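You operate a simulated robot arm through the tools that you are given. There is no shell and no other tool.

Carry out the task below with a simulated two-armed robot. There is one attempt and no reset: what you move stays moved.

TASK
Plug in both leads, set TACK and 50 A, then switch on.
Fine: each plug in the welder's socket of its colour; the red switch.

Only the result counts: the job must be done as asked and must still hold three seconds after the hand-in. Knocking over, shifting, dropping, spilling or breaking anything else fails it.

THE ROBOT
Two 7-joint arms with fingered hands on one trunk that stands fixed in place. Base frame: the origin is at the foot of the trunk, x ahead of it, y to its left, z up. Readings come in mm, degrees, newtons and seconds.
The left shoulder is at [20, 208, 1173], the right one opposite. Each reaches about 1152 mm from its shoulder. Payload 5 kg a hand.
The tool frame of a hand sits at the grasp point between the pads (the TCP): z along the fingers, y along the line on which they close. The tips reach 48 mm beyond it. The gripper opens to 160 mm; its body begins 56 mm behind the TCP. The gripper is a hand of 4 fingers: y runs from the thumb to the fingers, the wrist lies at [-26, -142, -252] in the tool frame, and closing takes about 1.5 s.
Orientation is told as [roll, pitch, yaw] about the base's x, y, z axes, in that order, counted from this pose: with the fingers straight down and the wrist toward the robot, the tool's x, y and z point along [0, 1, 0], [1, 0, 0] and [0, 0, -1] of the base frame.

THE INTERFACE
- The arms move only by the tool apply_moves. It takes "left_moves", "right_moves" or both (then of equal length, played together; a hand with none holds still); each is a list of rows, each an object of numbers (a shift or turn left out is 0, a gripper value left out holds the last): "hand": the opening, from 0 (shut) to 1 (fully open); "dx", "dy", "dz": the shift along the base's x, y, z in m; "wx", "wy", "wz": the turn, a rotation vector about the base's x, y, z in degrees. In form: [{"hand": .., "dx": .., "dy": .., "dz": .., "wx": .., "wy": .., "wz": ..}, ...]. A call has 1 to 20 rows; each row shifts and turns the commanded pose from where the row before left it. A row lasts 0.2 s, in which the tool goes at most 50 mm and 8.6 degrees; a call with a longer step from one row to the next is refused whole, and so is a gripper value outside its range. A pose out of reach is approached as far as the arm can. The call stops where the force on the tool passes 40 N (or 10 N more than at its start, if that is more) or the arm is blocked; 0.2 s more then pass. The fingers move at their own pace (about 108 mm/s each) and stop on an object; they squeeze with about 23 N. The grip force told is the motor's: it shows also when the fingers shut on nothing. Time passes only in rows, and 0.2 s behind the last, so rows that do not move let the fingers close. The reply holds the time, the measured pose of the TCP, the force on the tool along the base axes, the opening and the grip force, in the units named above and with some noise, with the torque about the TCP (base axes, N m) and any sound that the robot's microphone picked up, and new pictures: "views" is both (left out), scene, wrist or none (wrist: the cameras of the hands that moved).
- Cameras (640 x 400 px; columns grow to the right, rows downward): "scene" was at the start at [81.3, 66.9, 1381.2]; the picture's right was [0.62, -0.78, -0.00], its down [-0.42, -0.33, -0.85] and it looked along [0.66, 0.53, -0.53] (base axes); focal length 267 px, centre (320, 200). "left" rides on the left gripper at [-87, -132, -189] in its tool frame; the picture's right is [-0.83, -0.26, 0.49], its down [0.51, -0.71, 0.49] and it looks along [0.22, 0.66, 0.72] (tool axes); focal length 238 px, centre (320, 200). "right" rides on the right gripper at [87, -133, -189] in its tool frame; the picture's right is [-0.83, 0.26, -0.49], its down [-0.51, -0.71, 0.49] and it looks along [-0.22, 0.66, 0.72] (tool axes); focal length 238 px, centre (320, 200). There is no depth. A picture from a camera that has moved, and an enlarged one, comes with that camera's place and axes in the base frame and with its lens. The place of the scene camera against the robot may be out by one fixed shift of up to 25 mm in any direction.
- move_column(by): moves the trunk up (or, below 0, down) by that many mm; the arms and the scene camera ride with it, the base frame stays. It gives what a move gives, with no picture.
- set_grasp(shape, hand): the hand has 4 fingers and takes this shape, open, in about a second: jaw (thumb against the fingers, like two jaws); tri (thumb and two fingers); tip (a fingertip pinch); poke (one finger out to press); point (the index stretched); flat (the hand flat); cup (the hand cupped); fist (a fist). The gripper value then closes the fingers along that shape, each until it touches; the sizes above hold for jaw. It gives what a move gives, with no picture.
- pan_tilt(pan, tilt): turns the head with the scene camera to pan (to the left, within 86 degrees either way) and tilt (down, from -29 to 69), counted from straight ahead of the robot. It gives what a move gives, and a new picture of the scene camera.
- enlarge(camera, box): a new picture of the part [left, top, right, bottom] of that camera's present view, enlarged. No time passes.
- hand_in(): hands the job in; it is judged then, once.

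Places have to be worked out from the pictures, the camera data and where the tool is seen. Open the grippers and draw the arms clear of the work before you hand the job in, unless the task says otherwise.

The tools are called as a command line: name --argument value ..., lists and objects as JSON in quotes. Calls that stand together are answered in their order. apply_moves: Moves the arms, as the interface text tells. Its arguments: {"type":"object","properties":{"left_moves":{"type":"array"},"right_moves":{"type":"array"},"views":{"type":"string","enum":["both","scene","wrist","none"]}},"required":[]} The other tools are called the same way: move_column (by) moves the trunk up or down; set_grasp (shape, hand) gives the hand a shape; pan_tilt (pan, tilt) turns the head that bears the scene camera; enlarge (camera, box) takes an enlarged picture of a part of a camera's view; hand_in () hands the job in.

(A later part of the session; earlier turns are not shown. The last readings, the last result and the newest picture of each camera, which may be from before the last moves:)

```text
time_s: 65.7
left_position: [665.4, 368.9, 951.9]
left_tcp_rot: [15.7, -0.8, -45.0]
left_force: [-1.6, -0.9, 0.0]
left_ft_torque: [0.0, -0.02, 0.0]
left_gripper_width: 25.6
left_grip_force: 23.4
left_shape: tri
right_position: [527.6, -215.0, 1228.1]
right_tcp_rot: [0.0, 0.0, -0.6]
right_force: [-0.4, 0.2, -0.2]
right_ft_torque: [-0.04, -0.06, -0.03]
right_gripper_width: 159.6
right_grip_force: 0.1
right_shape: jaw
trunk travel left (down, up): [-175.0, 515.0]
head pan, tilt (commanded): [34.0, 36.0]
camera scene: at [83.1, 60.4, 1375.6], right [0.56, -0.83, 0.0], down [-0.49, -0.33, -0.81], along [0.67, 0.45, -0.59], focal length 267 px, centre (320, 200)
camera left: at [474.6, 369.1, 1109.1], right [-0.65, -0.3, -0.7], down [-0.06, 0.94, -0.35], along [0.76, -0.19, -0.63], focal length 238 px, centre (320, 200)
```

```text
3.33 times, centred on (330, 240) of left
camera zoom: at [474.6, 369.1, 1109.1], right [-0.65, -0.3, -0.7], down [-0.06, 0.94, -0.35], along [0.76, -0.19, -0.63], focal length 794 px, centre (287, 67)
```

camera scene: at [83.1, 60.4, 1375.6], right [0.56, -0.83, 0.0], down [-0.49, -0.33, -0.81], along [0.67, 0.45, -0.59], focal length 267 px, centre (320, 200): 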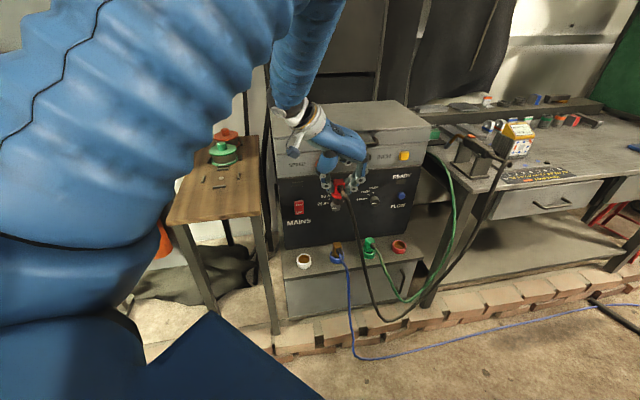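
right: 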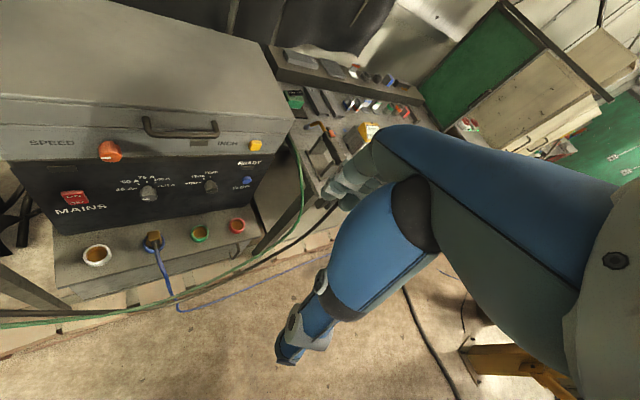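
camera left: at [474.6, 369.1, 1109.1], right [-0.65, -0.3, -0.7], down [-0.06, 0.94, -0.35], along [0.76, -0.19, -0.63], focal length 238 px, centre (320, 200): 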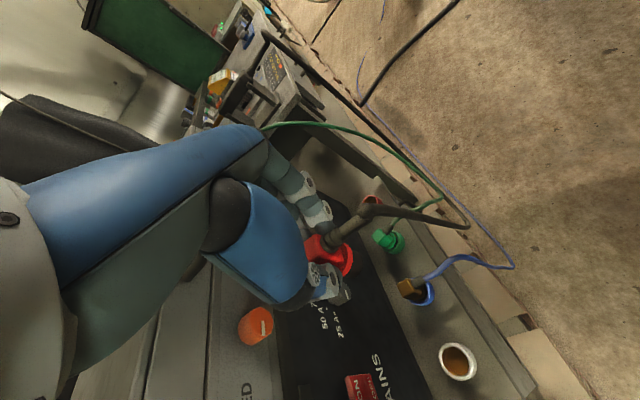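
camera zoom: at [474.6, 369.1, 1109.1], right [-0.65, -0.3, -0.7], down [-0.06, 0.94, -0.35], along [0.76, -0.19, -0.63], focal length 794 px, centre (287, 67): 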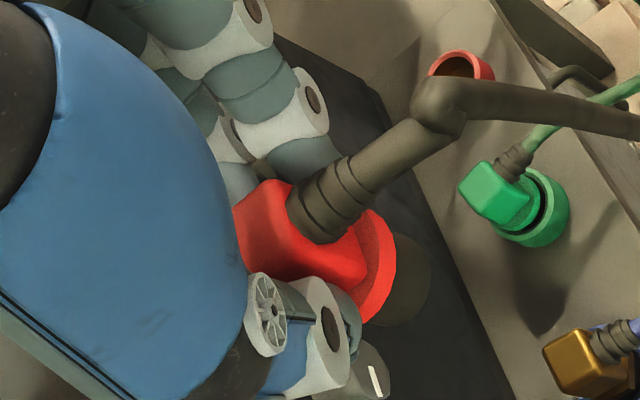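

The plug hangs well; continuing right and down to a hover in front of the red socket.

apply_moves --left_moves '[{"dx": 0.025, "dy": -0.027, "dz": -0.022}, {"dx": 0.025, "dy": -0.027, "dz": -0.022}, {"dx": 0.025, "dy": -0.026, "dz": -0.022}, {"dx": 0.025, "dy": -0.025, "dz": -0.022}, {"dx": 0.025, "dy": -0.025, "dz": -0.022}, {"dx": 0.025, "dy": -0.024, "dz": -0.022}, {"dx": 0.025, "dy": -0.023, "dz": -0.022}, {"dx": 0.025, "dy": -0.022, "dz": -0.022}, {}]' --views "both"

enlarge --camera "left" --box '[280, 180, 440, 320]'

enlarge --camera "scene" --box '[340, 180, 450, 270]'

enlarge --camera "right" --box '[90, 80, 230, 200]'

```text
time_s: 67.7
left_position: [868.1, 169.3, 776.5]
left_tcp_rot: [15.6, -0.8, -45.0]
left_force: [-0.5, -0.4, -1.2]
left_ft_torque: [-0.05, -0.03, 0.05]
left_gripper_width: 25.6
left_grip_force: 23.1
left_shape: tri
right_position: [526.8, -215.3, 1229.0]
right_tcp_rot: [-0.1, 0.0, -0.5]
right_force: [-1.5, 0.0, 0.2]
right_ft_torque: [-0.06, -0.03, -0.01]
right_gripper_width: 159.6
right_grip_force: 0.0
right_shape: jaw
trunk travel left (down, up): [-175.0, 515.0]
head pan, tilt (commanded): [34.0, 36.0]
camera scene: at [83.2, 60.3, 1375.6], right [0.56, -0.83, 0.0], down [-0.49, -0.33, -0.81], along [0.67, 0.45, -0.59], focal length 267 px, centre (320, 200)
camera left: at [678.2, 170.0, 933.0], right [-0.65, -0.3, -0.7], down [-0.06, 0.94, -0.35], along [0.76, -0.18, -0.63], focal length 238 px, centre (320, 200)
```

scene: 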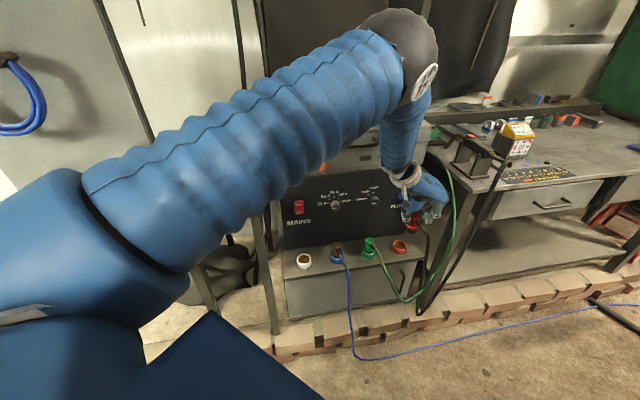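
left: 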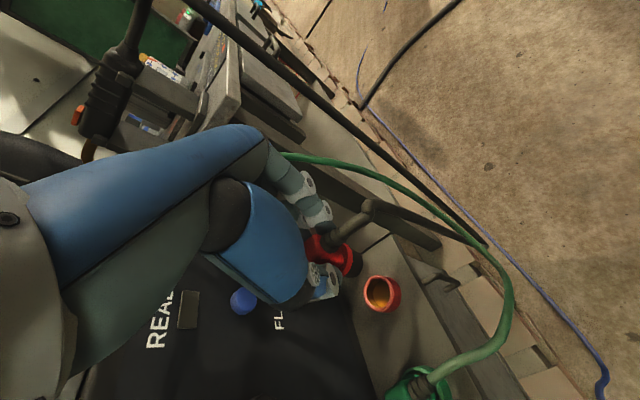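

```text
2.86 times, centred on (360, 250) of left
camera zoom: at [678.2, 170.0, 933.0], right [-0.65, -0.3, -0.7], down [-0.06, 0.94, -0.35], along [0.76, -0.18, -0.63], focal length 681 px, centre (206, 57)
```

zoom: 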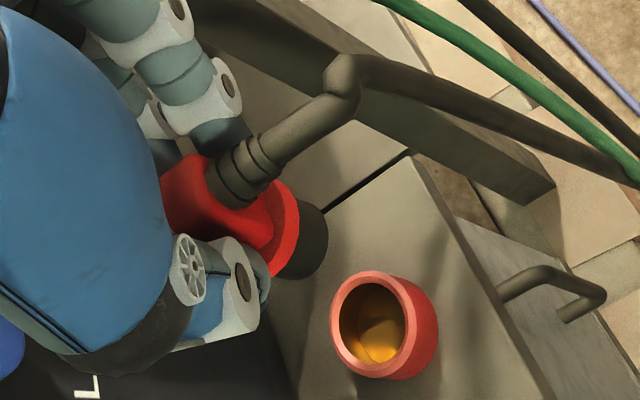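

```text
4.44 times, centred on (395, 225) of scene
camera zoom: at [83.2, 60.3, 1375.6], right [0.56, -0.83, 0.0], down [-0.49, -0.33, -0.81], along [0.67, 0.45, -0.59], focal length 1185 px, centre (-13, 89)
```

zoom: 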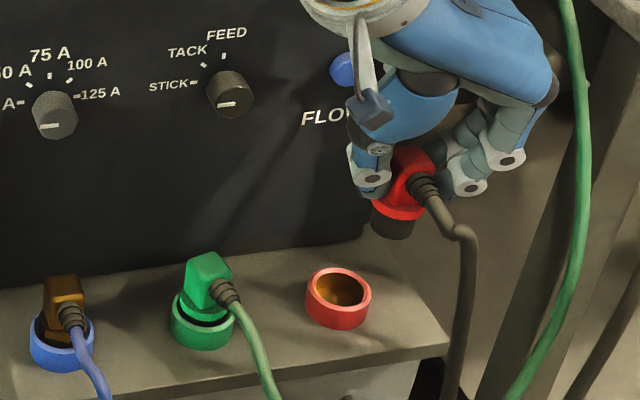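

```text
3.33 times, centred on (160, 140) of right
camera zoom: at [397.0, -126.9, 1418.1], right [0.25, -0.84, 0.49], down [-0.72, -0.5, -0.49], along [0.65, -0.23, -0.72], focal length 794 px, centre (853, 400)
```

zoom: 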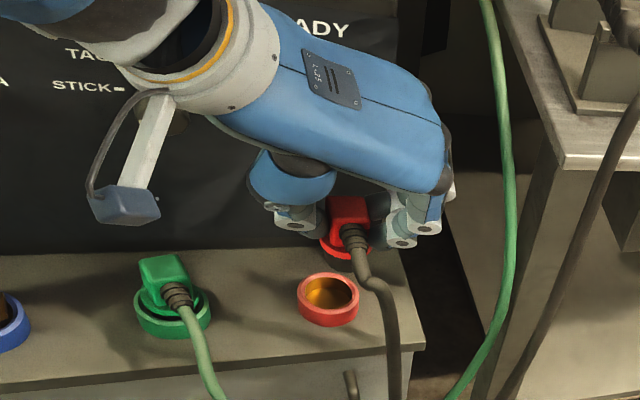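

Everything is clear. I descend and edge in so the red pin stands over the red ring at about z 695.

apply_moves --left_moves '[{"dx": 0.003, "dy": 0.003, "dz": -0.03}, {"dx": 0.01, "dy": 0.01, "dz": -0.03}, {"dx": 0.0165, "dy": 0.0167, "dz": -0.0215}, {}]' --views "both"

enlarge --camera "left" --box '[320, 230, 400, 300]'

enlarge --camera "scene" --box '[380, 220, 420, 253]'

enlarge --camera "right" --box '[132, 132, 192, 187]'

```text
time_s: 68.7
left_position: [895.2, 198.9, 695.4]
left_tcp_rot: [15.5, -0.9, -45.1]
left_force: [-1.0, -0.3, -0.6]
left_ft_torque: [0.05, -0.02, 0.0]
left_gripper_width: 25.8
left_grip_force: 23.2
left_shape: tri
right_position: [528.9, -216.6, 1229.2]
right_tcp_rot: [0.1, 0.1, -0.8]
right_force: [-0.6, 0.3, 0.1]
right_ft_torque: [0.03, -0.02, -0.01]
right_gripper_width: 159.6
right_grip_force: 0.0
right_shape: jaw
trunk travel left (down, up): [-175.0, 515.0]
head pan, tilt (commanded): [34.0, 36.0]
camera scene: at [83.5, 59.3, 1375.6], right [0.56, -0.83, 0.0], down [-0.49, -0.33, -0.81], along [0.67, 0.45, -0.59], focal length 267 px, centre (320, 200)
camera left: at [704.6, 199.2, 851.1], right [-0.65, -0.3, -0.7], down [-0.06, 0.94, -0.35], along [0.76, -0.19, -0.63], focal length 238 px, centre (320, 200)
```

scene: 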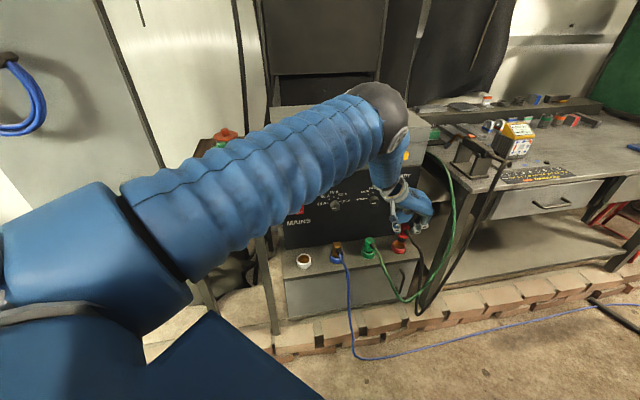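
left: 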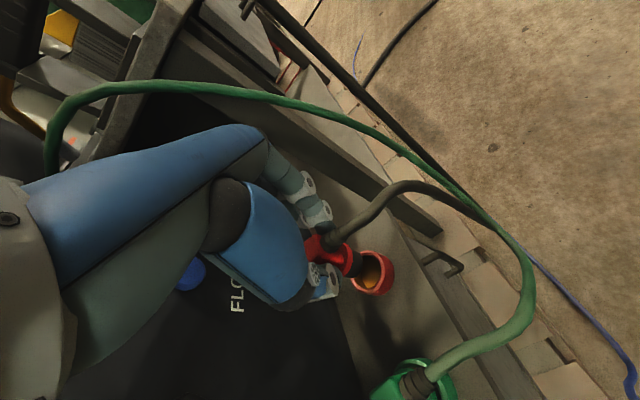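

```text
5.71 times, centred on (360, 265) of left
camera zoom: at [704.6, 199.2, 851.1], right [-0.65, -0.3, -0.7], down [-0.06, 0.94, -0.35], along [0.76, -0.19, -0.63], focal length 1362 px, centre (91, -171)
```

zoom: 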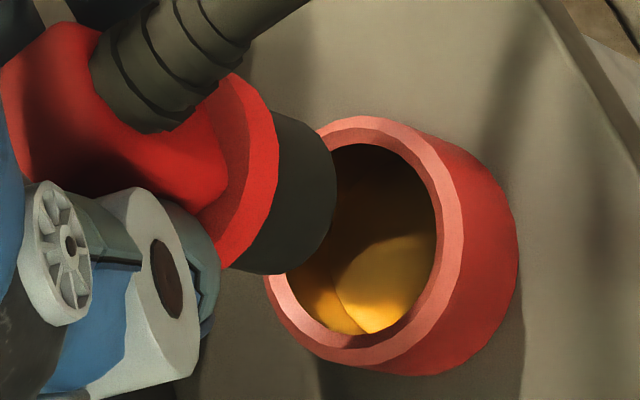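

```text
12.12 times, centred on (400, 236) of scene
camera zoom: at [83.5, 59.3, 1375.6], right [0.56, -0.83, 0.0], down [-0.49, -0.33, -0.81], along [0.67, 0.45, -0.59], focal length 3232 px, centre (-650, -242)
```

zoom: 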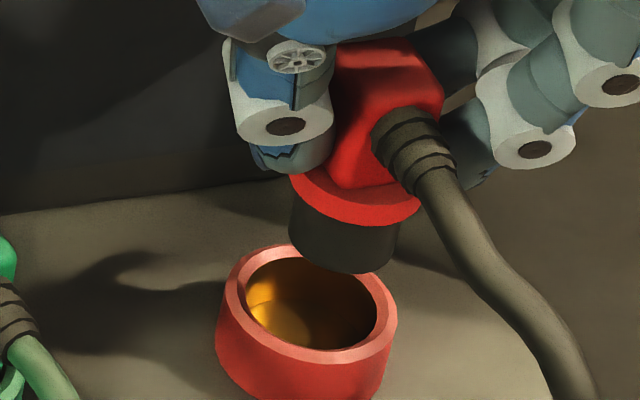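

```text
7.27 times, centred on (162, 160) of right
camera zoom: at [397.4, -128.1, 1417.8], right [0.25, -0.84, 0.49], down [-0.72, -0.5, -0.49], along [0.65, -0.23, -0.72], focal length 1734 px, centre (1469, 494)
```

zoom: 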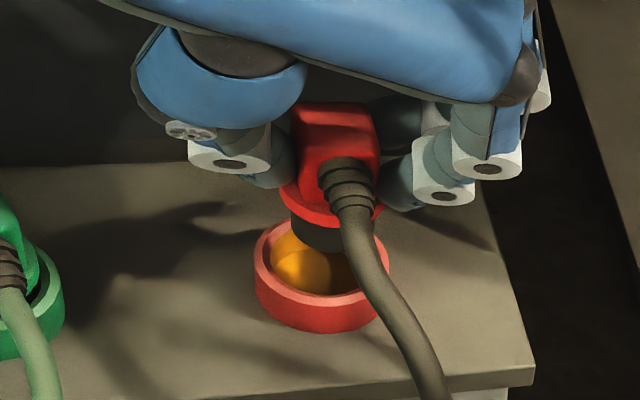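

Solving the three views gives a residual of about 5 mm towards the panel and 3.5 mm left, with 35 mm of height. I correct by (+1, +6) mm and lower 25 mm, then measure again.

apply_moves --left_moves '[{"dx": 0.001, "dy": 0.006, "dz": -0.005}, {"dz": -0.01}, {"dz": -0.01}, {}]' --views "wrist"

enlarge --camera "left" --box '[320, 230, 400, 300]'

enlarge --camera "scene" --box '[380, 220, 420, 253]'

enlarge --camera "right" --box '[132, 132, 192, 187]'

```text
time_s: 69.7
left_position: [895.5, 204.4, 670.2]
left_tcp_rot: [15.6, -0.7, -45.1]
left_force: [0.8, -0.2, -2.0]
left_ft_torque: [-0.01, 0.04, 0.0]
left_gripper_width: 25.9
left_grip_force: 23.1
left_shape: tri
right_position: [528.7, -214.7, 1226.9]
right_tcp_rot: [0.0, 0.2, -0.7]
right_force: [-0.6, -0.3, -0.3]
right_ft_torque: [0.01, -0.01, -0.02]
right_gripper_width: 159.7
right_grip_force: 0.0
right_shape: jaw
trunk travel left (down, up): [-175.0, 515.0]
head pan, tilt (commanded): [34.0, 36.0]
camera left: at [706.3, 204.8, 825.5], right [-0.65, -0.3, -0.7], down [-0.06, 0.94, -0.35], along [0.76, -0.18, -0.63], focal length 238 px, centre (320, 200)
```

left: 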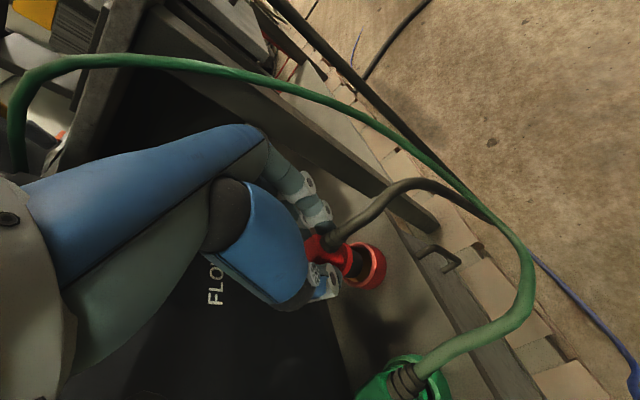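

```text
5.71 times, centred on (360, 265) of left
camera zoom: at [706.3, 204.8, 825.5], right [-0.65, -0.3, -0.7], down [-0.06, 0.94, -0.35], along [0.76, -0.18, -0.63], focal length 1362 px, centre (91, -171)
```

zoom: 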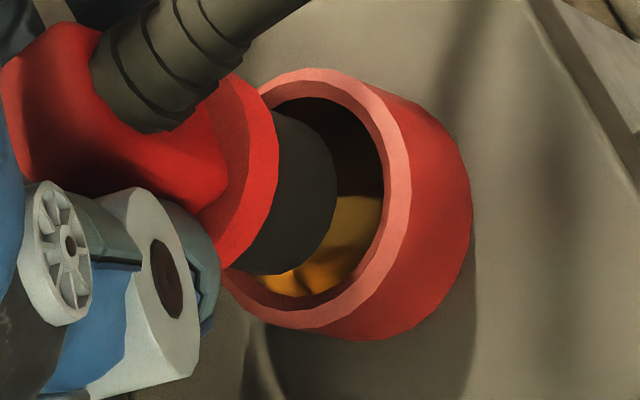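

```text
12.12 times, centred on (400, 236) of scene
camera zoom: at [84.1, 59.8, 1375.5], right [0.56, -0.83, 0.0], down [-0.49, -0.33, -0.81], along [0.67, 0.45, -0.59], focal length 3232 px, centre (-650, -242)
```

zoom: 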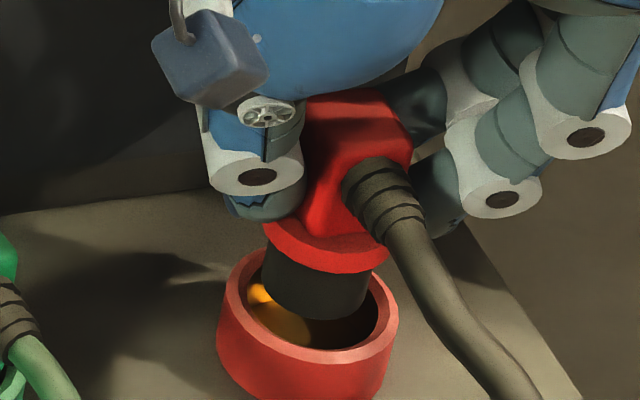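

```text
7.27 times, centred on (162, 160) of right
camera zoom: at [398.1, -127.5, 1417.5], right [0.25, -0.84, 0.49], down [-0.72, -0.5, -0.49], along [0.65, -0.23, -0.72], focal length 1734 px, centre (1469, 494)
```

zoom: 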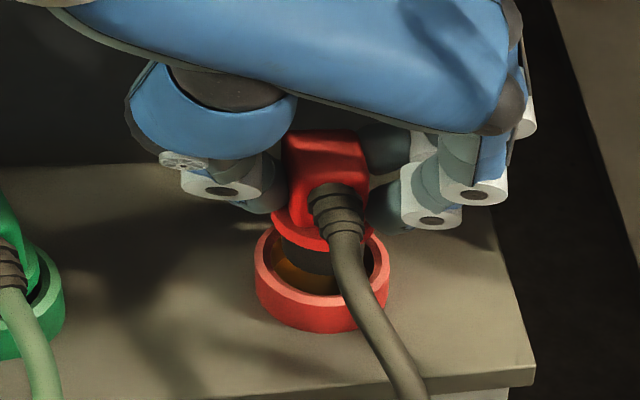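

Red pin is now centred within about 1 mm in all views, roughly 10 mm above the rim. I lower it in 2 mm steps into the cup.

apply_moves --left_moves '[{"dx": -0.0005, "dy": -0.0007, "dz": -0.002}, {"dz": -0.002}, {"dz": -0.002}, {"dz": -0.002}, {"dz": -0.002}, {"dz": -0.002}, {}]' --views "none"

```text
time_s: 71.3
left_position: [895.0, 203.4, 660.9]
left_tcp_rot: [15.7, -1.0, -45.1]
left_force: [-9.4, -2.2, 30.0]
left_ft_torque: [0.38, 0.21, 0.13]
left_gripper_width: 27.8
left_grip_force: 22.9
left_shape: tri
right_position: [526.3, -216.6, 1230.1]
right_tcp_rot: [0.0, 0.0, -0.6]
right_force: [-0.6, -0.2, 0.0]
right_ft_torque: [-0.03, -0.04, 0.02]
right_gripper_width: 159.6
right_grip_force: 0.1
right_shape: jaw
trunk travel left (down, up): [-175.0, 515.0]
head pan, tilt (commanded): [34.0, 36.0]
```

The contact force and torque again point at the back edge of the pin touching the rim. I back up, shift 3.5 mm towards me and 1 mm left, and lower again.

apply_moves --left_moves '[{"dz": 0.006}, {"dx": -0.0032, "dy": -0.0018}, {}, {"dz": -0.002}, {"dz": -0.002}, {"dz": -0.002}, {}]' --views "none"

```text
time_s: 72.9
left_position: [891.5, 201.0, 661.2]
left_tcp_rot: [15.7, -0.8, -45.1]
left_force: [-4.6, -1.8, 24.8]
left_ft_torque: [0.42, -0.07, 0.05]
left_gripper_width: 27.5
left_grip_force: 23.1
left_shape: tri
right_position: [526.2, -216.3, 1229.6]
right_tcp_rot: [0.1, 0.0, -0.7]
right_force: [0.0, 0.4, 0.1]
right_ft_torque: [-0.01, 0.01, -0.01]
right_gripper_width: 159.8
right_grip_force: 0.1
right_shape: jaw
trunk travel left (down, up): [-175.0, 515.0]
head pan, tilt (commanded): [34.0, 36.0]
```

Still touching at the same height. I look at the views before shifting further.

apply_moves --left_moves '[{"dz": 0.004}, {}]' --views "wrist"

enlarge --camera "left" --box '[320, 230, 400, 300]'

enlarge --camera "scene" --box '[380, 220, 420, 253]'

enlarge --camera "right" --box '[140, 140, 180, 180]'

```text
time_s: 73.5
left_position: [892.2, 202.0, 661.2]
left_tcp_rot: [15.6, -0.8, -45.1]
left_force: [1.0, -1.7, 11.7]
left_ft_torque: [0.18, -0.31, -0.05]
left_gripper_width: 27.3
left_grip_force: 23.0
left_shape: tri
right_position: [527.3, -215.2, 1227.1]
right_tcp_rot: [0.0, 0.0, -0.6]
right_force: [0.1, -0.2, -0.8]
right_ft_torque: [0.05, 0.02, 0.01]
right_gripper_width: 159.7
right_grip_force: 0.1
right_shape: jaw
trunk travel left (down, up): [-175.0, 515.0]
head pan, tilt (commanded): [34.0, 36.0]
camera left: at [701.0, 202.4, 817.4], right [-0.65, -0.3, -0.7], down [-0.06, 0.94, -0.35], along [0.76, -0.18, -0.63], focal length 238 px, centre (320, 200)
```

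left: 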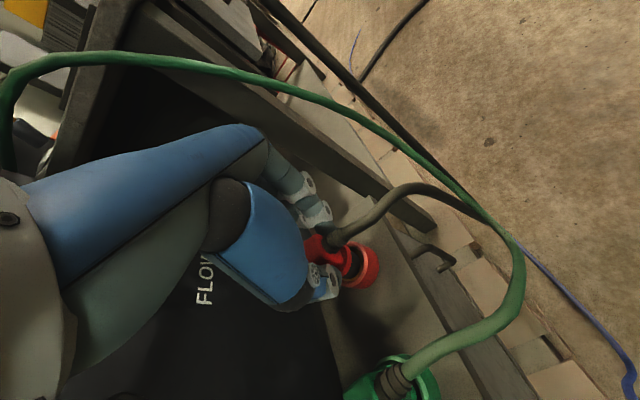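

```text
5.71 times, centred on (360, 265) of left
camera zoom: at [701.0, 202.4, 817.4], right [-0.65, -0.3, -0.7], down [-0.06, 0.94, -0.35], along [0.76, -0.18, -0.63], focal length 1362 px, centre (91, -171)
```

zoom: 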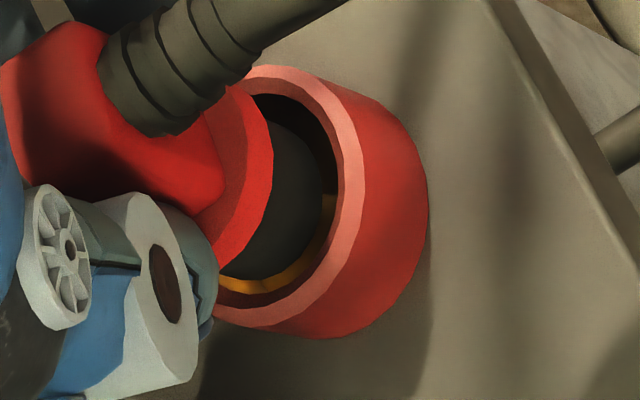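

```text
12.12 times, centred on (400, 236) of scene
camera zoom: at [83.4, 59.5, 1375.5], right [0.56, -0.83, 0.0], down [-0.49, -0.33, -0.81], along [0.67, 0.45, -0.59], focal length 3232 px, centre (-650, -242)
```

zoom: 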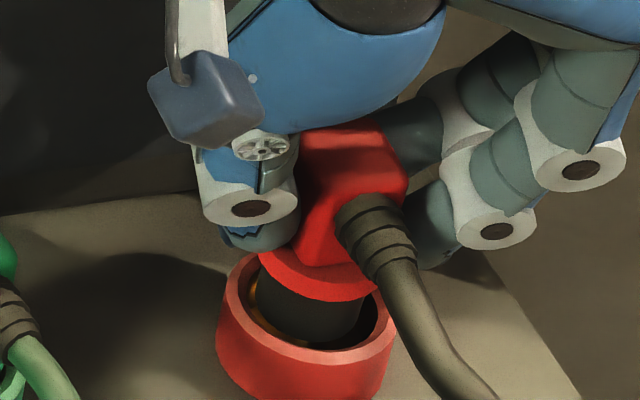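

```text
10.00 times, centred on (160, 160) of right
camera zoom: at [397.3, -127.8, 1417.7], right [0.25, -0.84, 0.49], down [-0.72, -0.5, -0.49], along [0.65, -0.23, -0.72], focal length 2384 px, centre (1920, 600)
```

zoom: 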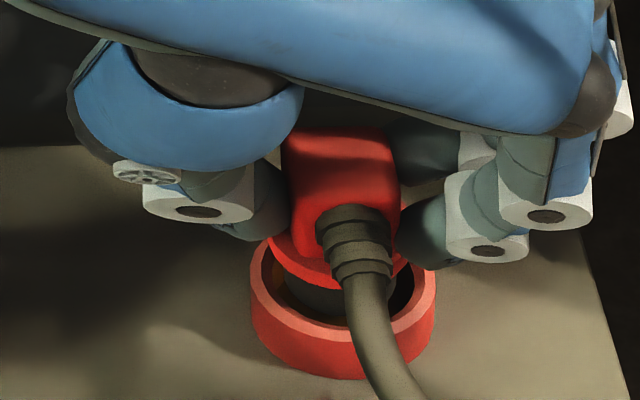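

The plug may have tilted in the grip from these touches. I raise it 12 mm clear of the rim and check its attitude from all sides.

apply_moves --left_moves '[{"dz": 0.006}, {"dz": 0.006}, {}]' --views "wrist"

enlarge --camera "left" --box '[310, 220, 400, 300]'

enlarge --camera "scene" --box '[375, 210, 425, 255]'

enlarge --camera "right" --box '[140, 140, 180, 180]'

```text
time_s: 74.3
left_position: [891.0, 202.3, 673.0]
left_tcp_rot: [15.5, -0.6, -45.1]
left_force: [0.3, 0.5, -1.1]
left_ft_torque: [-0.02, 0.05, -0.04]
left_gripper_width: 26.0
left_grip_force: 23.2
left_shape: tri
right_position: [528.4, -215.4, 1227.5]
right_tcp_rot: [0.0, 0.1, -0.6]
right_force: [0.2, -0.6, -0.3]
right_ft_torque: [0.03, 0.03, 0.03]
right_gripper_width: 159.9
right_grip_force: 0.1
right_shape: jaw
trunk travel left (down, up): [-175.0, 515.0]
head pan, tilt (commanded): [34.0, 36.0]
camera left: at [701.5, 202.4, 828.4], right [-0.65, -0.3, -0.7], down [-0.06, 0.94, -0.35], along [0.75, -0.18, -0.63], focal length 238 px, centre (320, 200)
```

left: 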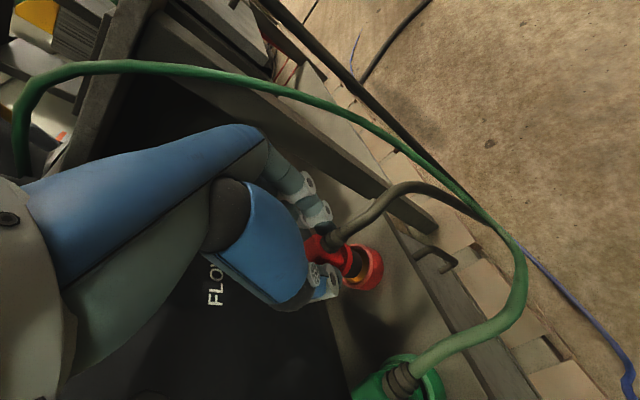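

```text
5.00 times, centred on (355, 260) of left
camera zoom: at [701.5, 202.4, 828.4], right [-0.65, -0.3, -0.7], down [-0.06, 0.94, -0.35], along [0.75, -0.18, -0.63], focal length 1192 px, centre (145, -100)
```

zoom: 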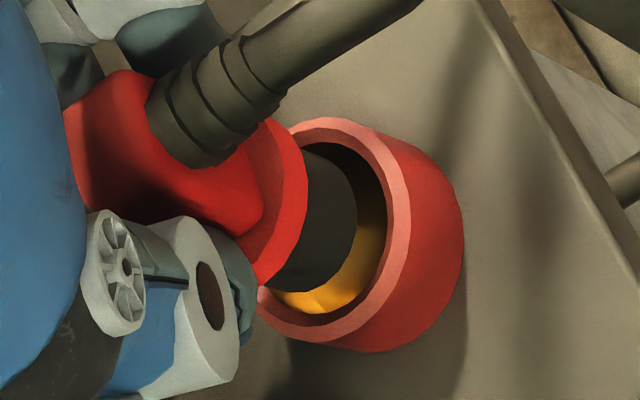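

```text
8.89 times, centred on (400, 232) of scene
camera zoom: at [84.4, 60.0, 1375.4], right [0.56, -0.83, 0.0], down [-0.49, -0.33, -0.81], along [0.67, 0.45, -0.59], focal length 2370 px, centre (-391, -89)
```

zoom: 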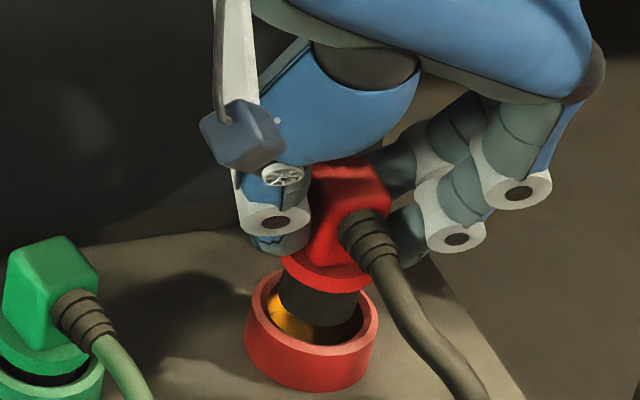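

```text
10.00 times, centred on (160, 160) of right
camera zoom: at [398.4, -127.3, 1417.4], right [0.25, -0.84, 0.49], down [-0.72, -0.5, -0.49], along [0.65, -0.23, -0.72], focal length 2384 px, centre (1920, 600)
```

zoom: 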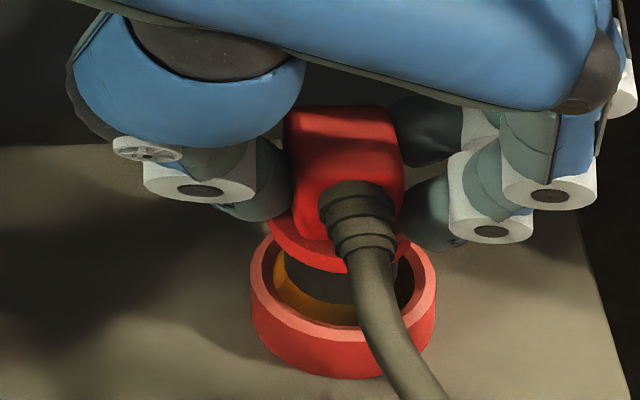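

I need sharper readings of the pin and rim, so I enlarge the scene and right views further.

enlarge --camera "scene" --box '[388, 226, 412, 252]'

enlarge --camera "right" --box '[148, 152, 174, 182]'

enlarge --camera "left" --box '[335, 235, 380, 280]'

```text
15.38 times, centred on (400, 239) of scene
camera zoom: at [84.4, 60.0, 1375.4], right [0.56, -0.83, 0.0], down [-0.49, -0.33, -0.81], along [0.67, 0.45, -0.59], focal length 4102 px, centre (-911, -400)
```

zoom: 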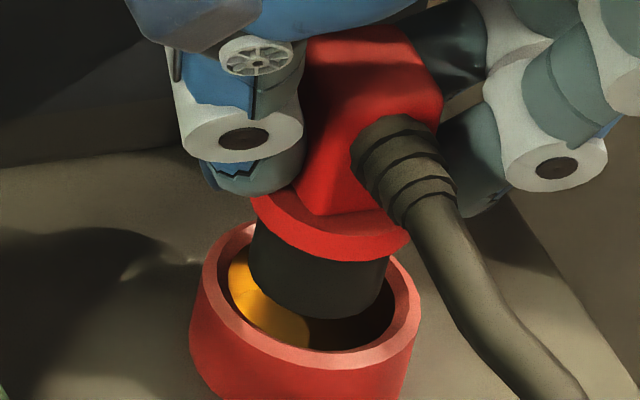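

```text
13.33 times, centred on (161, 167) of right
camera zoom: at [398.4, -127.3, 1417.4], right [0.25, -0.84, 0.49], down [-0.72, -0.5, -0.49], along [0.65, -0.23, -0.72], focal length 3178 px, centre (2440, 640)
```

zoom: 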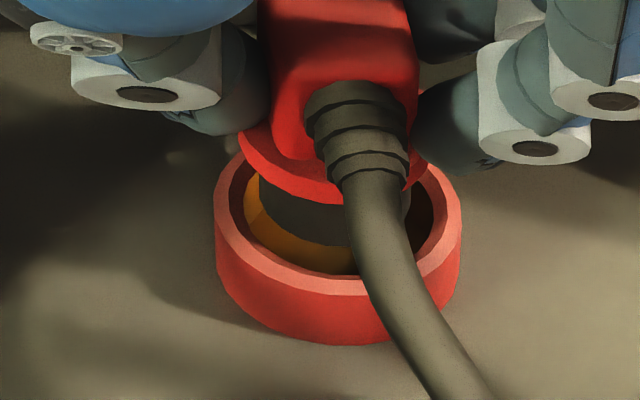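

```text
8.89 times, centred on (358, 258) of left
camera zoom: at [701.5, 202.4, 828.4], right [-0.65, -0.3, -0.7], down [-0.06, 0.94, -0.35], along [0.75, -0.18, -0.63], focal length 2119 px, centre (-13, -311)
```

zoom: 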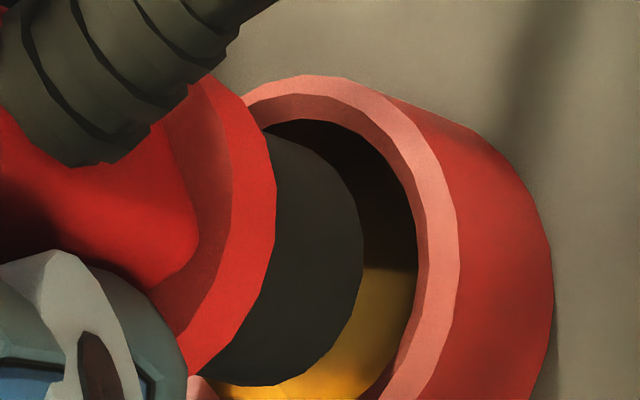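

All views now agree the ring lies about 3–4 mm further back and 2–4 mm to the right of the pin, so I overshot. I shift (+4.5, 0) mm and lower gently to feel for the opening.

apply_moves --left_moves '[{"dx": 0.0045, "dy": 0.0002}, {"dz": -0.004}, {"dz": -0.004}, {"dz": -0.002}, {"dz": -0.002}, {}]' --views "none"

```text
time_s: 75.7
left_position: [896.5, 202.5, 662.2]
left_tcp_rot: [15.7, -0.9, -45.1]
left_force: [-2.0, 0.5, 12.3]
left_ft_torque: [0.1, -0.01, 0.02]
left_gripper_width: 26.5
left_grip_force: 23.2
left_shape: tri
right_position: [527.5, -217.0, 1228.3]
right_tcp_rot: [0.1, 0.0, -0.5]
right_force: [0.8, -0.7, -0.2]
right_ft_torque: [0.03, -0.02, -0.02]
right_gripper_width: 160.1
right_grip_force: 0.0
right_shape: jaw
trunk travel left (down, up): [-175.0, 515.0]
head pan, tilt (commanded): [34.0, 36.0]
```

There is a light 12 N contact, this time centred to the right. I enlarge the views right here, at contact, to see which edge is touching.

enlarge --camera "scene" --box '[388, 226, 412, 252]'

enlarge --camera "right" --box '[148, 152, 174, 182]'

enlarge --camera "left" --box '[335, 235, 380, 280]'

```text
15.38 times, centred on (400, 239) of scene
camera zoom: at [83.0, 59.7, 1375.7], right [0.56, -0.83, 0.0], down [-0.49, -0.33, -0.81], along [0.67, 0.45, -0.59], focal length 4102 px, centre (-911, -400)
```

zoom: 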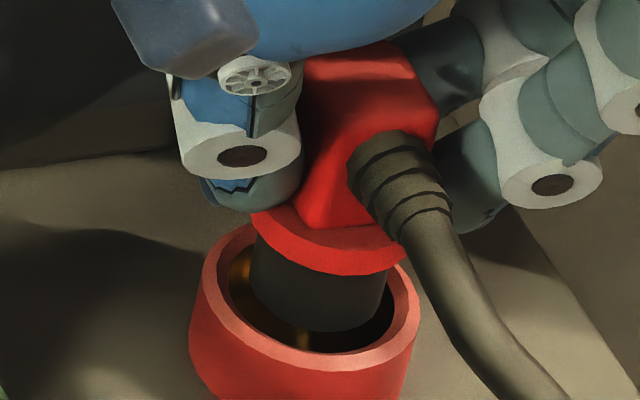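

```text
13.33 times, centred on (161, 167) of right
camera zoom: at [396.9, -127.6, 1418.0], right [0.25, -0.84, 0.49], down [-0.72, -0.5, -0.49], along [0.65, -0.23, -0.72], focal length 3178 px, centre (2440, 640)
```

zoom: 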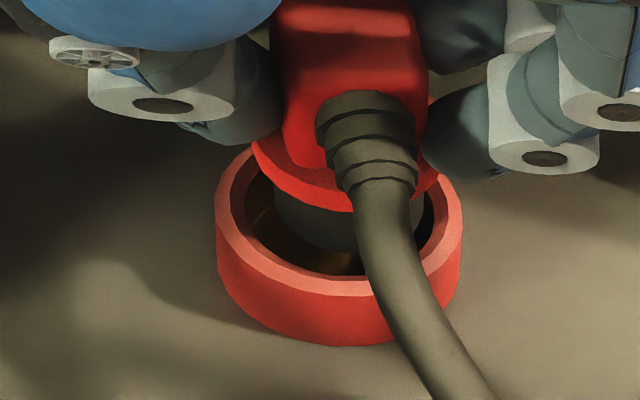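

```text
8.89 times, centred on (358, 258) of left
camera zoom: at [706.0, 202.8, 818.3], right [-0.65, -0.3, -0.7], down [-0.06, 0.94, -0.35], along [0.76, -0.18, -0.63], focal length 2119 px, centre (-13, -311)
```

zoom: 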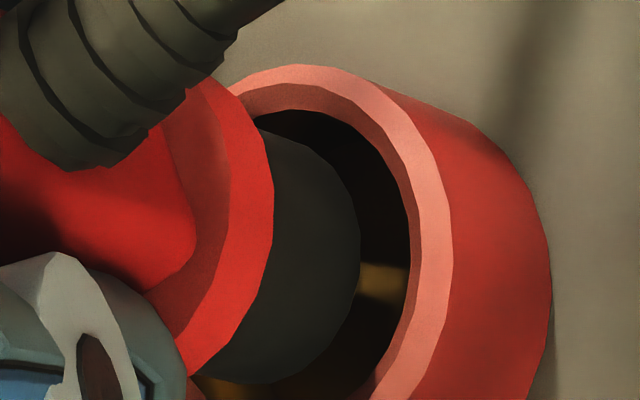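

At contact height the parallax vanishes: the pin is about 2.5–3 mm too far right and 2.5–3.5 mm too far back. I lift 7 mm, shift (-3.9, +0.6) mm, and try again.

apply_moves --left_moves '[{"dz": 0.007}, {"dx": -0.0039, "dy": 0.0006}, {}, {"dz": -0.003}, {"dz": -0.002}, {"dz": -0.002}, {"dz": -0.002}, {}]' --views "none"

enlarge --camera "scene" --box '[388, 226, 412, 252]'

enlarge --camera "right" --box '[148, 152, 174, 182]'

enlarge --camera "left" --box '[335, 235, 380, 280]'

```text
time_s: 77.5
left_position: [892.4, 204.1, 658.5]
left_tcp_rot: [15.6, -0.7, -45.0]
left_force: [0.1, -0.2, -1.6]
left_ft_torque: [-0.03, -0.02, 0.04]
left_gripper_width: 26.4
left_grip_force: 23.3
left_shape: tri
right_position: [529.7, -215.5, 1227.7]
right_tcp_rot: [-0.1, 0.0, -0.6]
right_force: [0.5, 1.1, 0.5]
right_ft_torque: [0.03, 0.0, 0.01]
right_gripper_width: 159.9
right_grip_force: 0.0
right_shape: jaw
trunk travel left (down, up): [-175.0, 515.0]
head pan, tilt (commanded): [34.0, 36.0]
```

```text
15.38 times, centred on (400, 239) of scene
camera zoom: at [84.2, 59.9, 1375.5], right [0.56, -0.83, 0.0], down [-0.49, -0.33, -0.81], along [0.67, 0.45, -0.59], focal length 4102 px, centre (-911, -400)
```

zoom: 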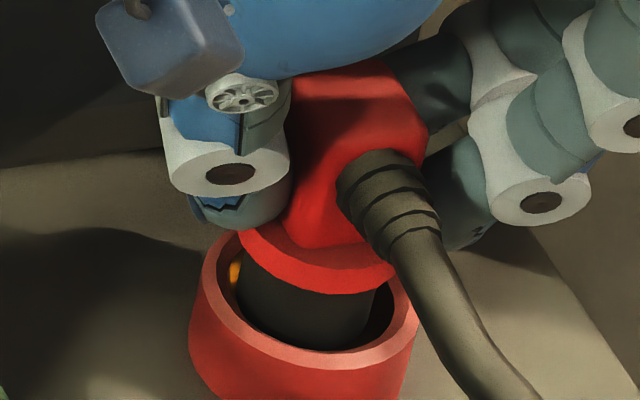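

```text
13.33 times, centred on (161, 167) of right
camera zoom: at [398.2, -127.4, 1417.5], right [0.25, -0.84, 0.49], down [-0.72, -0.5, -0.49], along [0.65, -0.23, -0.72], focal length 3178 px, centre (2440, 640)
```

zoom: 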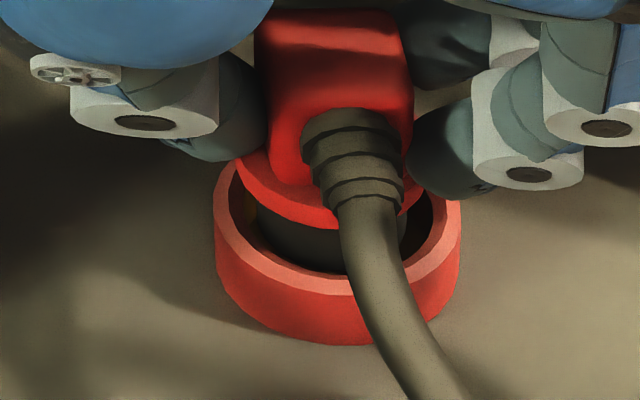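

```text
8.89 times, centred on (358, 258) of left
camera zoom: at [702.0, 203.7, 815.2], right [-0.65, -0.3, -0.7], down [-0.06, 0.94, -0.35], along [0.76, -0.18, -0.63], focal length 2119 px, centre (-13, -311)
```

zoom: 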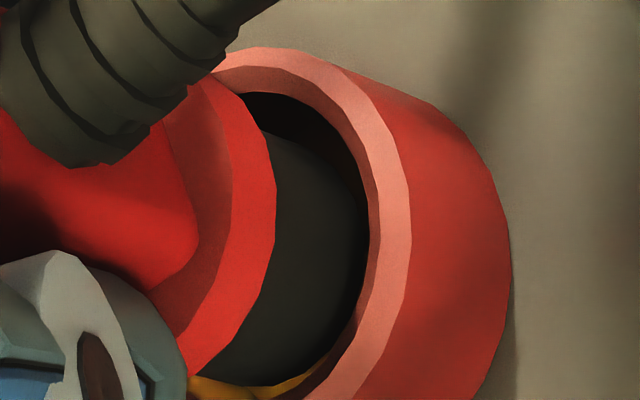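

It slipped in: z 658.5 with no contact force. I continue down to the cup floor in small steps.

apply_moves --left_moves '[{"dz": -0.003}, {"dz": -0.003}, {"dz": -0.003}, {"dz": -0.003}, {}]' --views "none"

```text
time_s: 78.7
left_position: [893.3, 203.4, 646.6]
left_tcp_rot: [15.7, -0.8, -45.0]
left_force: [0.0, -0.6, -1.1]
left_ft_torque: [0.02, 0.01, 0.0]
left_gripper_width: 25.9
left_grip_force: 23.0
left_shape: tri
right_position: [528.8, -215.3, 1227.5]
right_tcp_rot: [0.0, 0.1, -0.5]
right_force: [-0.7, -0.4, 0.3]
right_ft_torque: [0.01, 0.01, -0.01]
right_gripper_width: 159.8
right_grip_force: 0.1
right_shape: jaw
trunk travel left (down, up): [-175.0, 515.0]
head pan, tilt (commanded): [34.0, 36.0]
```

Still free at z 646.6; the floor should be near 642. I go the last few millimetres.

apply_moves --left_moves '[{"dz": -0.002}, {"dz": -0.002}, {"dz": -0.002}, {}]' --views "none"

```text
time_s: 79.7
left_position: [892.2, 202.9, 642.8]
left_tcp_rot: [15.8, -0.8, -45.0]
left_force: [1.2, 1.3, 9.9]
left_ft_torque: [0.1, -0.03, 0.02]
left_gripper_width: 26.1
left_grip_force: 22.7
left_shape: tri
right_position: [527.0, -215.1, 1228.7]
right_tcp_rot: [-0.1, 0.1, -0.6]
right_force: [-0.4, 0.1, -0.3]
right_ft_torque: [0.02, -0.02, 0.0]
right_gripper_width: 159.9
right_grip_force: 0.2
right_shape: jaw
trunk travel left (down, up): [-175.0, 515.0]
head pan, tilt (commanded): [34.0, 36.0]
```

The pin has reached the floor at z 642.8, like the green one. I press 1 mm more, open the fingers, rise straight up and pull back to look.

apply_moves --left_moves '[{"dz": -0.001}, {"hand": 0.3}, {}, {}, {"dz": 0.01}, {"dz": 0.02}, {"dz": 0.025}, {"dx": -0.005, "dy": -0.005, "dz": 0.03}, {"dx": -0.02, "dy": -0.02, "dz": 0.02}, {"dx": -0.025, "dy": -0.02, "dz": 0.02}, {"dx": -0.03, "dy": -0.01, "dz": 0.03}, {"dx": -0.03, "dy": 0.01, "dz": 0.03}, {}]' --views "both"

enlarge --camera "scene" --box '[320, 205, 430, 275]'

enlarge --camera "right" --box '[60, 120, 190, 210]'

```text
time_s: 82.5
left_position: [782.0, 156.3, 825.4]
left_tcp_rot: [15.4, -0.7, -45.1]
left_force: [1.3, -0.7, -0.6]
left_ft_torque: [0.06, 0.07, -0.02]
left_gripper_width: 47.9
left_grip_force: 0.1
left_shape: tri
right_position: [530.0, -217.2, 1227.6]
right_tcp_rot: [0.0, 0.2, -0.7]
right_force: [-0.1, -1.4, 0.4]
right_ft_torque: [0.06, 0.07, 0.03]
right_gripper_width: 159.7
right_grip_force: 0.1
right_shape: jaw
trunk travel left (down, up): [-175.0, 515.0]
head pan, tilt (commanded): [34.0, 36.0]
camera scene: at [85.1, 59.2, 1375.4], right [0.56, -0.83, 0.0], down [-0.49, -0.33, -0.81], along [0.67, 0.45, -0.59], focal length 267 px, centre (320, 200)
camera left: at [592.6, 156.7, 981.8], right [-0.65, -0.3, -0.7], down [-0.06, 0.94, -0.35], along [0.75, -0.19, -0.63], focal length 238 px, centre (320, 200)
```

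scene: 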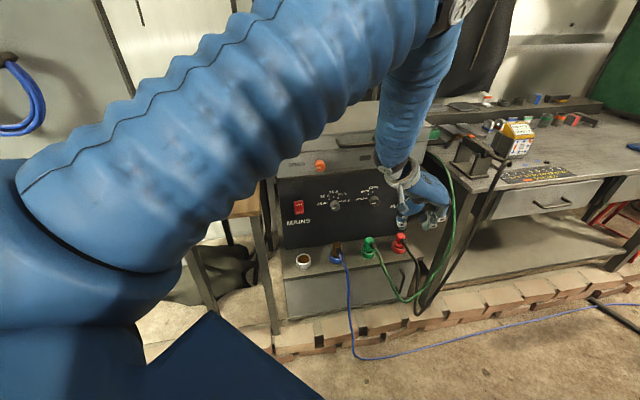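
left: 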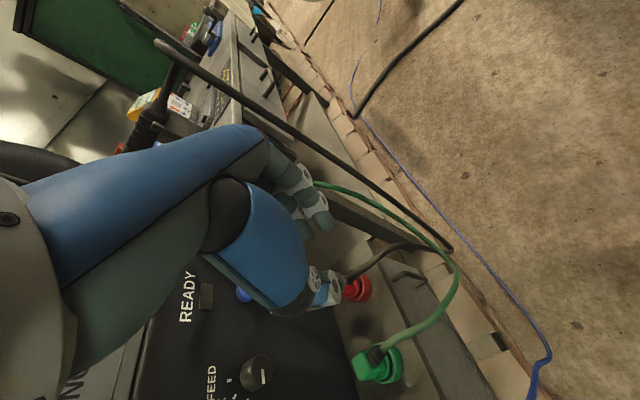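

```text
5.71 times, centred on (375, 240) of scene
camera zoom: at [85.1, 59.2, 1375.4], right [0.56, -0.83, 0.0], down [-0.49, -0.33, -0.81], along [0.67, 0.45, -0.59], focal length 1524 px, centre (6, -29)
```

zoom: 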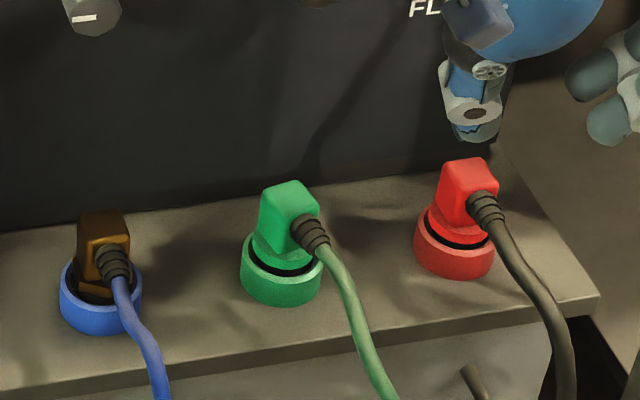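

```text
4.44 times, centred on (125, 165) of right
camera zoom: at [399.3, -128.2, 1416.8], right [0.25, -0.84, 0.49], down [-0.72, -0.5, -0.49], along [0.65, -0.23, -0.72], focal length 1059 px, centre (1187, 356)
```

zoom: 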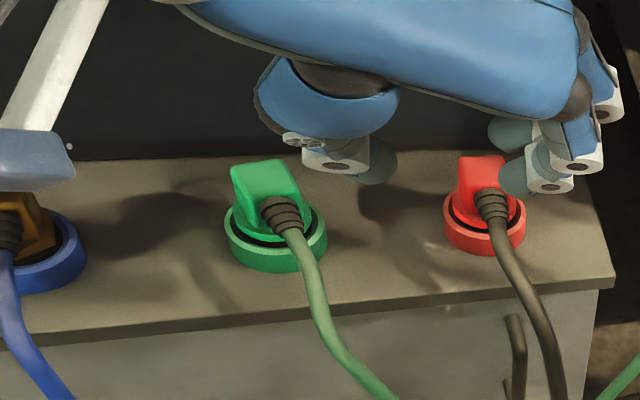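

Both plugs are in. I zoom in to compare their seating depth with the blue plug.

enlarge --camera "scene" --box '[325, 225, 385, 265]'

enlarge --camera "scene" --box '[380, 222, 420, 258]'

enlarge --camera "left" --box '[320, 260, 420, 390]'

```text
10.00 times, centred on (355, 245) of scene
camera zoom: at [85.1, 59.2, 1375.4], right [0.56, -0.83, 0.0], down [-0.49, -0.33, -0.81], along [0.67, 0.45, -0.59], focal length 2666 px, centre (-30, -250)
```

zoom: 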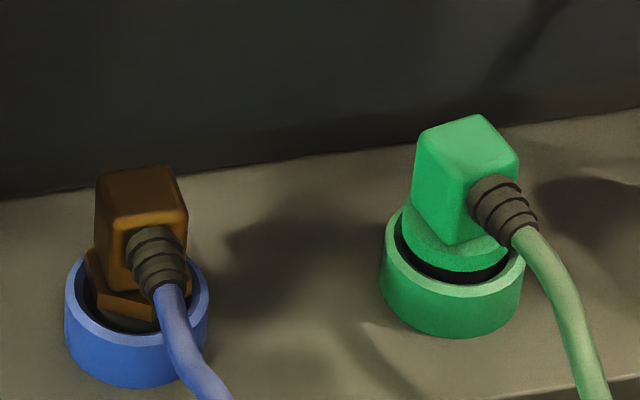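

```text
11.11 times, centred on (400, 240) of scene
camera zoom: at [85.1, 59.2, 1375.4], right [0.56, -0.83, 0.0], down [-0.49, -0.33, -0.81], along [0.67, 0.45, -0.59], focal length 2962 px, centre (-569, -244)
```

zoom: 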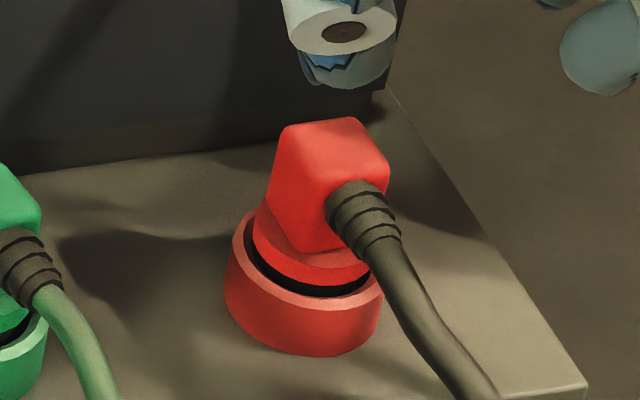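

```text
3.08 times, centred on (370, 325) of left
camera zoom: at [592.6, 156.7, 981.8], right [-0.65, -0.3, -0.7], down [-0.06, 0.94, -0.35], along [0.75, -0.19, -0.63], focal length 733 px, centre (166, -185)
```

zoom: 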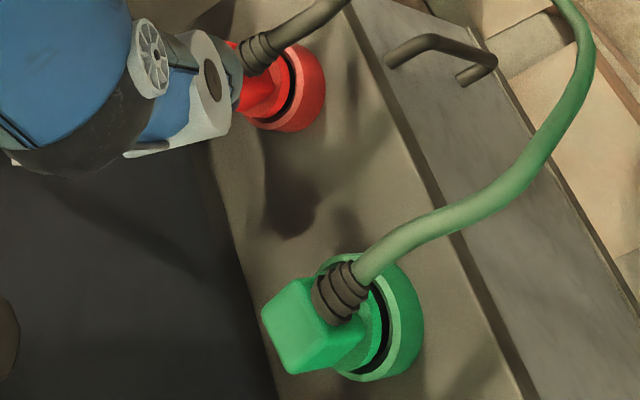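

Both plugs sit like the blue one. Next the knobs: I turn the left hand so the fingers point horizontally at the panel, rotating about the finger-closing axis in free space in front of it.

apply_moves --left_moves '[{"wx": 5.3, "wy": -5.3, "dx": -0.01, "dy": 0.01}, {"wx": 5.3, "wy": -5.3, "dx": -0.01, "dy": 0.01}, {"wx": 5.3, "wy": -5.3, "dx": -0.005, "dy": 0.01}, {"wx": 5.3, "wy": -5.3, "dx": 0.0, "dy": 0.01}, {"wx": 5.3, "wy": -5.3}, {}]' --views "both"

```text
time_s: 83.9
left_position: [756.4, 198.1, 826.8]
left_tcp_rot: [53.1, -0.6, -45.6]
left_force: [-0.1, -0.4, 0.3]
left_ft_torque: [-0.01, -0.04, -0.01]
left_gripper_width: 48.0
left_grip_force: 0.1
left_shape: tri
right_position: [528.8, -216.0, 1228.4]
right_tcp_rot: [0.0, 0.1, -0.5]
right_force: [-0.3, 0.1, -0.6]
right_ft_torque: [-0.01, -0.03, 0.0]
right_gripper_width: 159.9
right_grip_force: 0.1
right_shape: jaw
trunk travel left (down, up): [-175.0, 515.0]
head pan, tilt (commanded): [34.0, 36.0]
camera scene: at [83.9, 60.1, 1375.5], right [0.56, -0.83, 0.0], down [-0.49, -0.33, -0.81], along [0.67, 0.45, -0.59], focal length 267 px, centre (320, 200)
camera left: at [518.6, 150.4, 868.0], right [-0.25, 0.1, -0.96], down [0.0, 0.99, 0.1], along [0.97, 0.03, -0.25], focal length 238 px, centre (320, 200)
```

scene: 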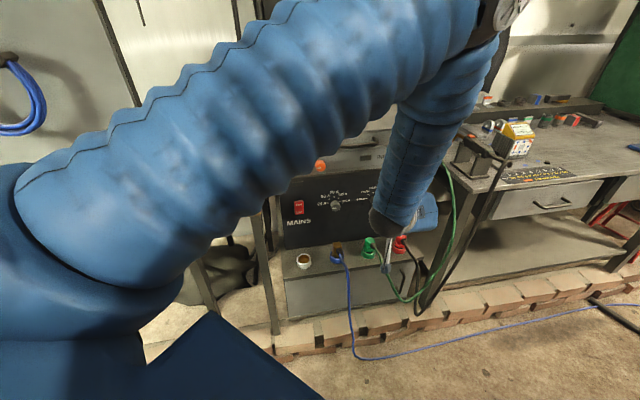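
left: 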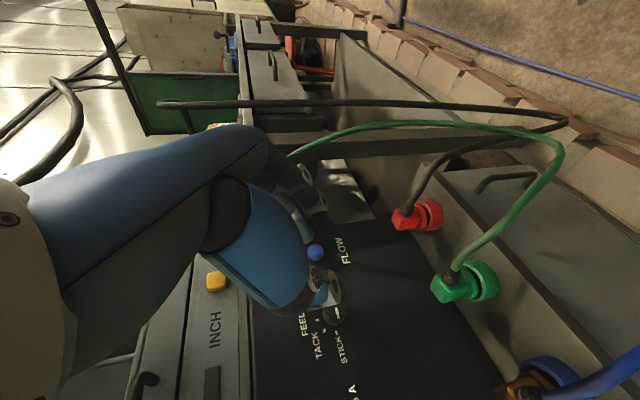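

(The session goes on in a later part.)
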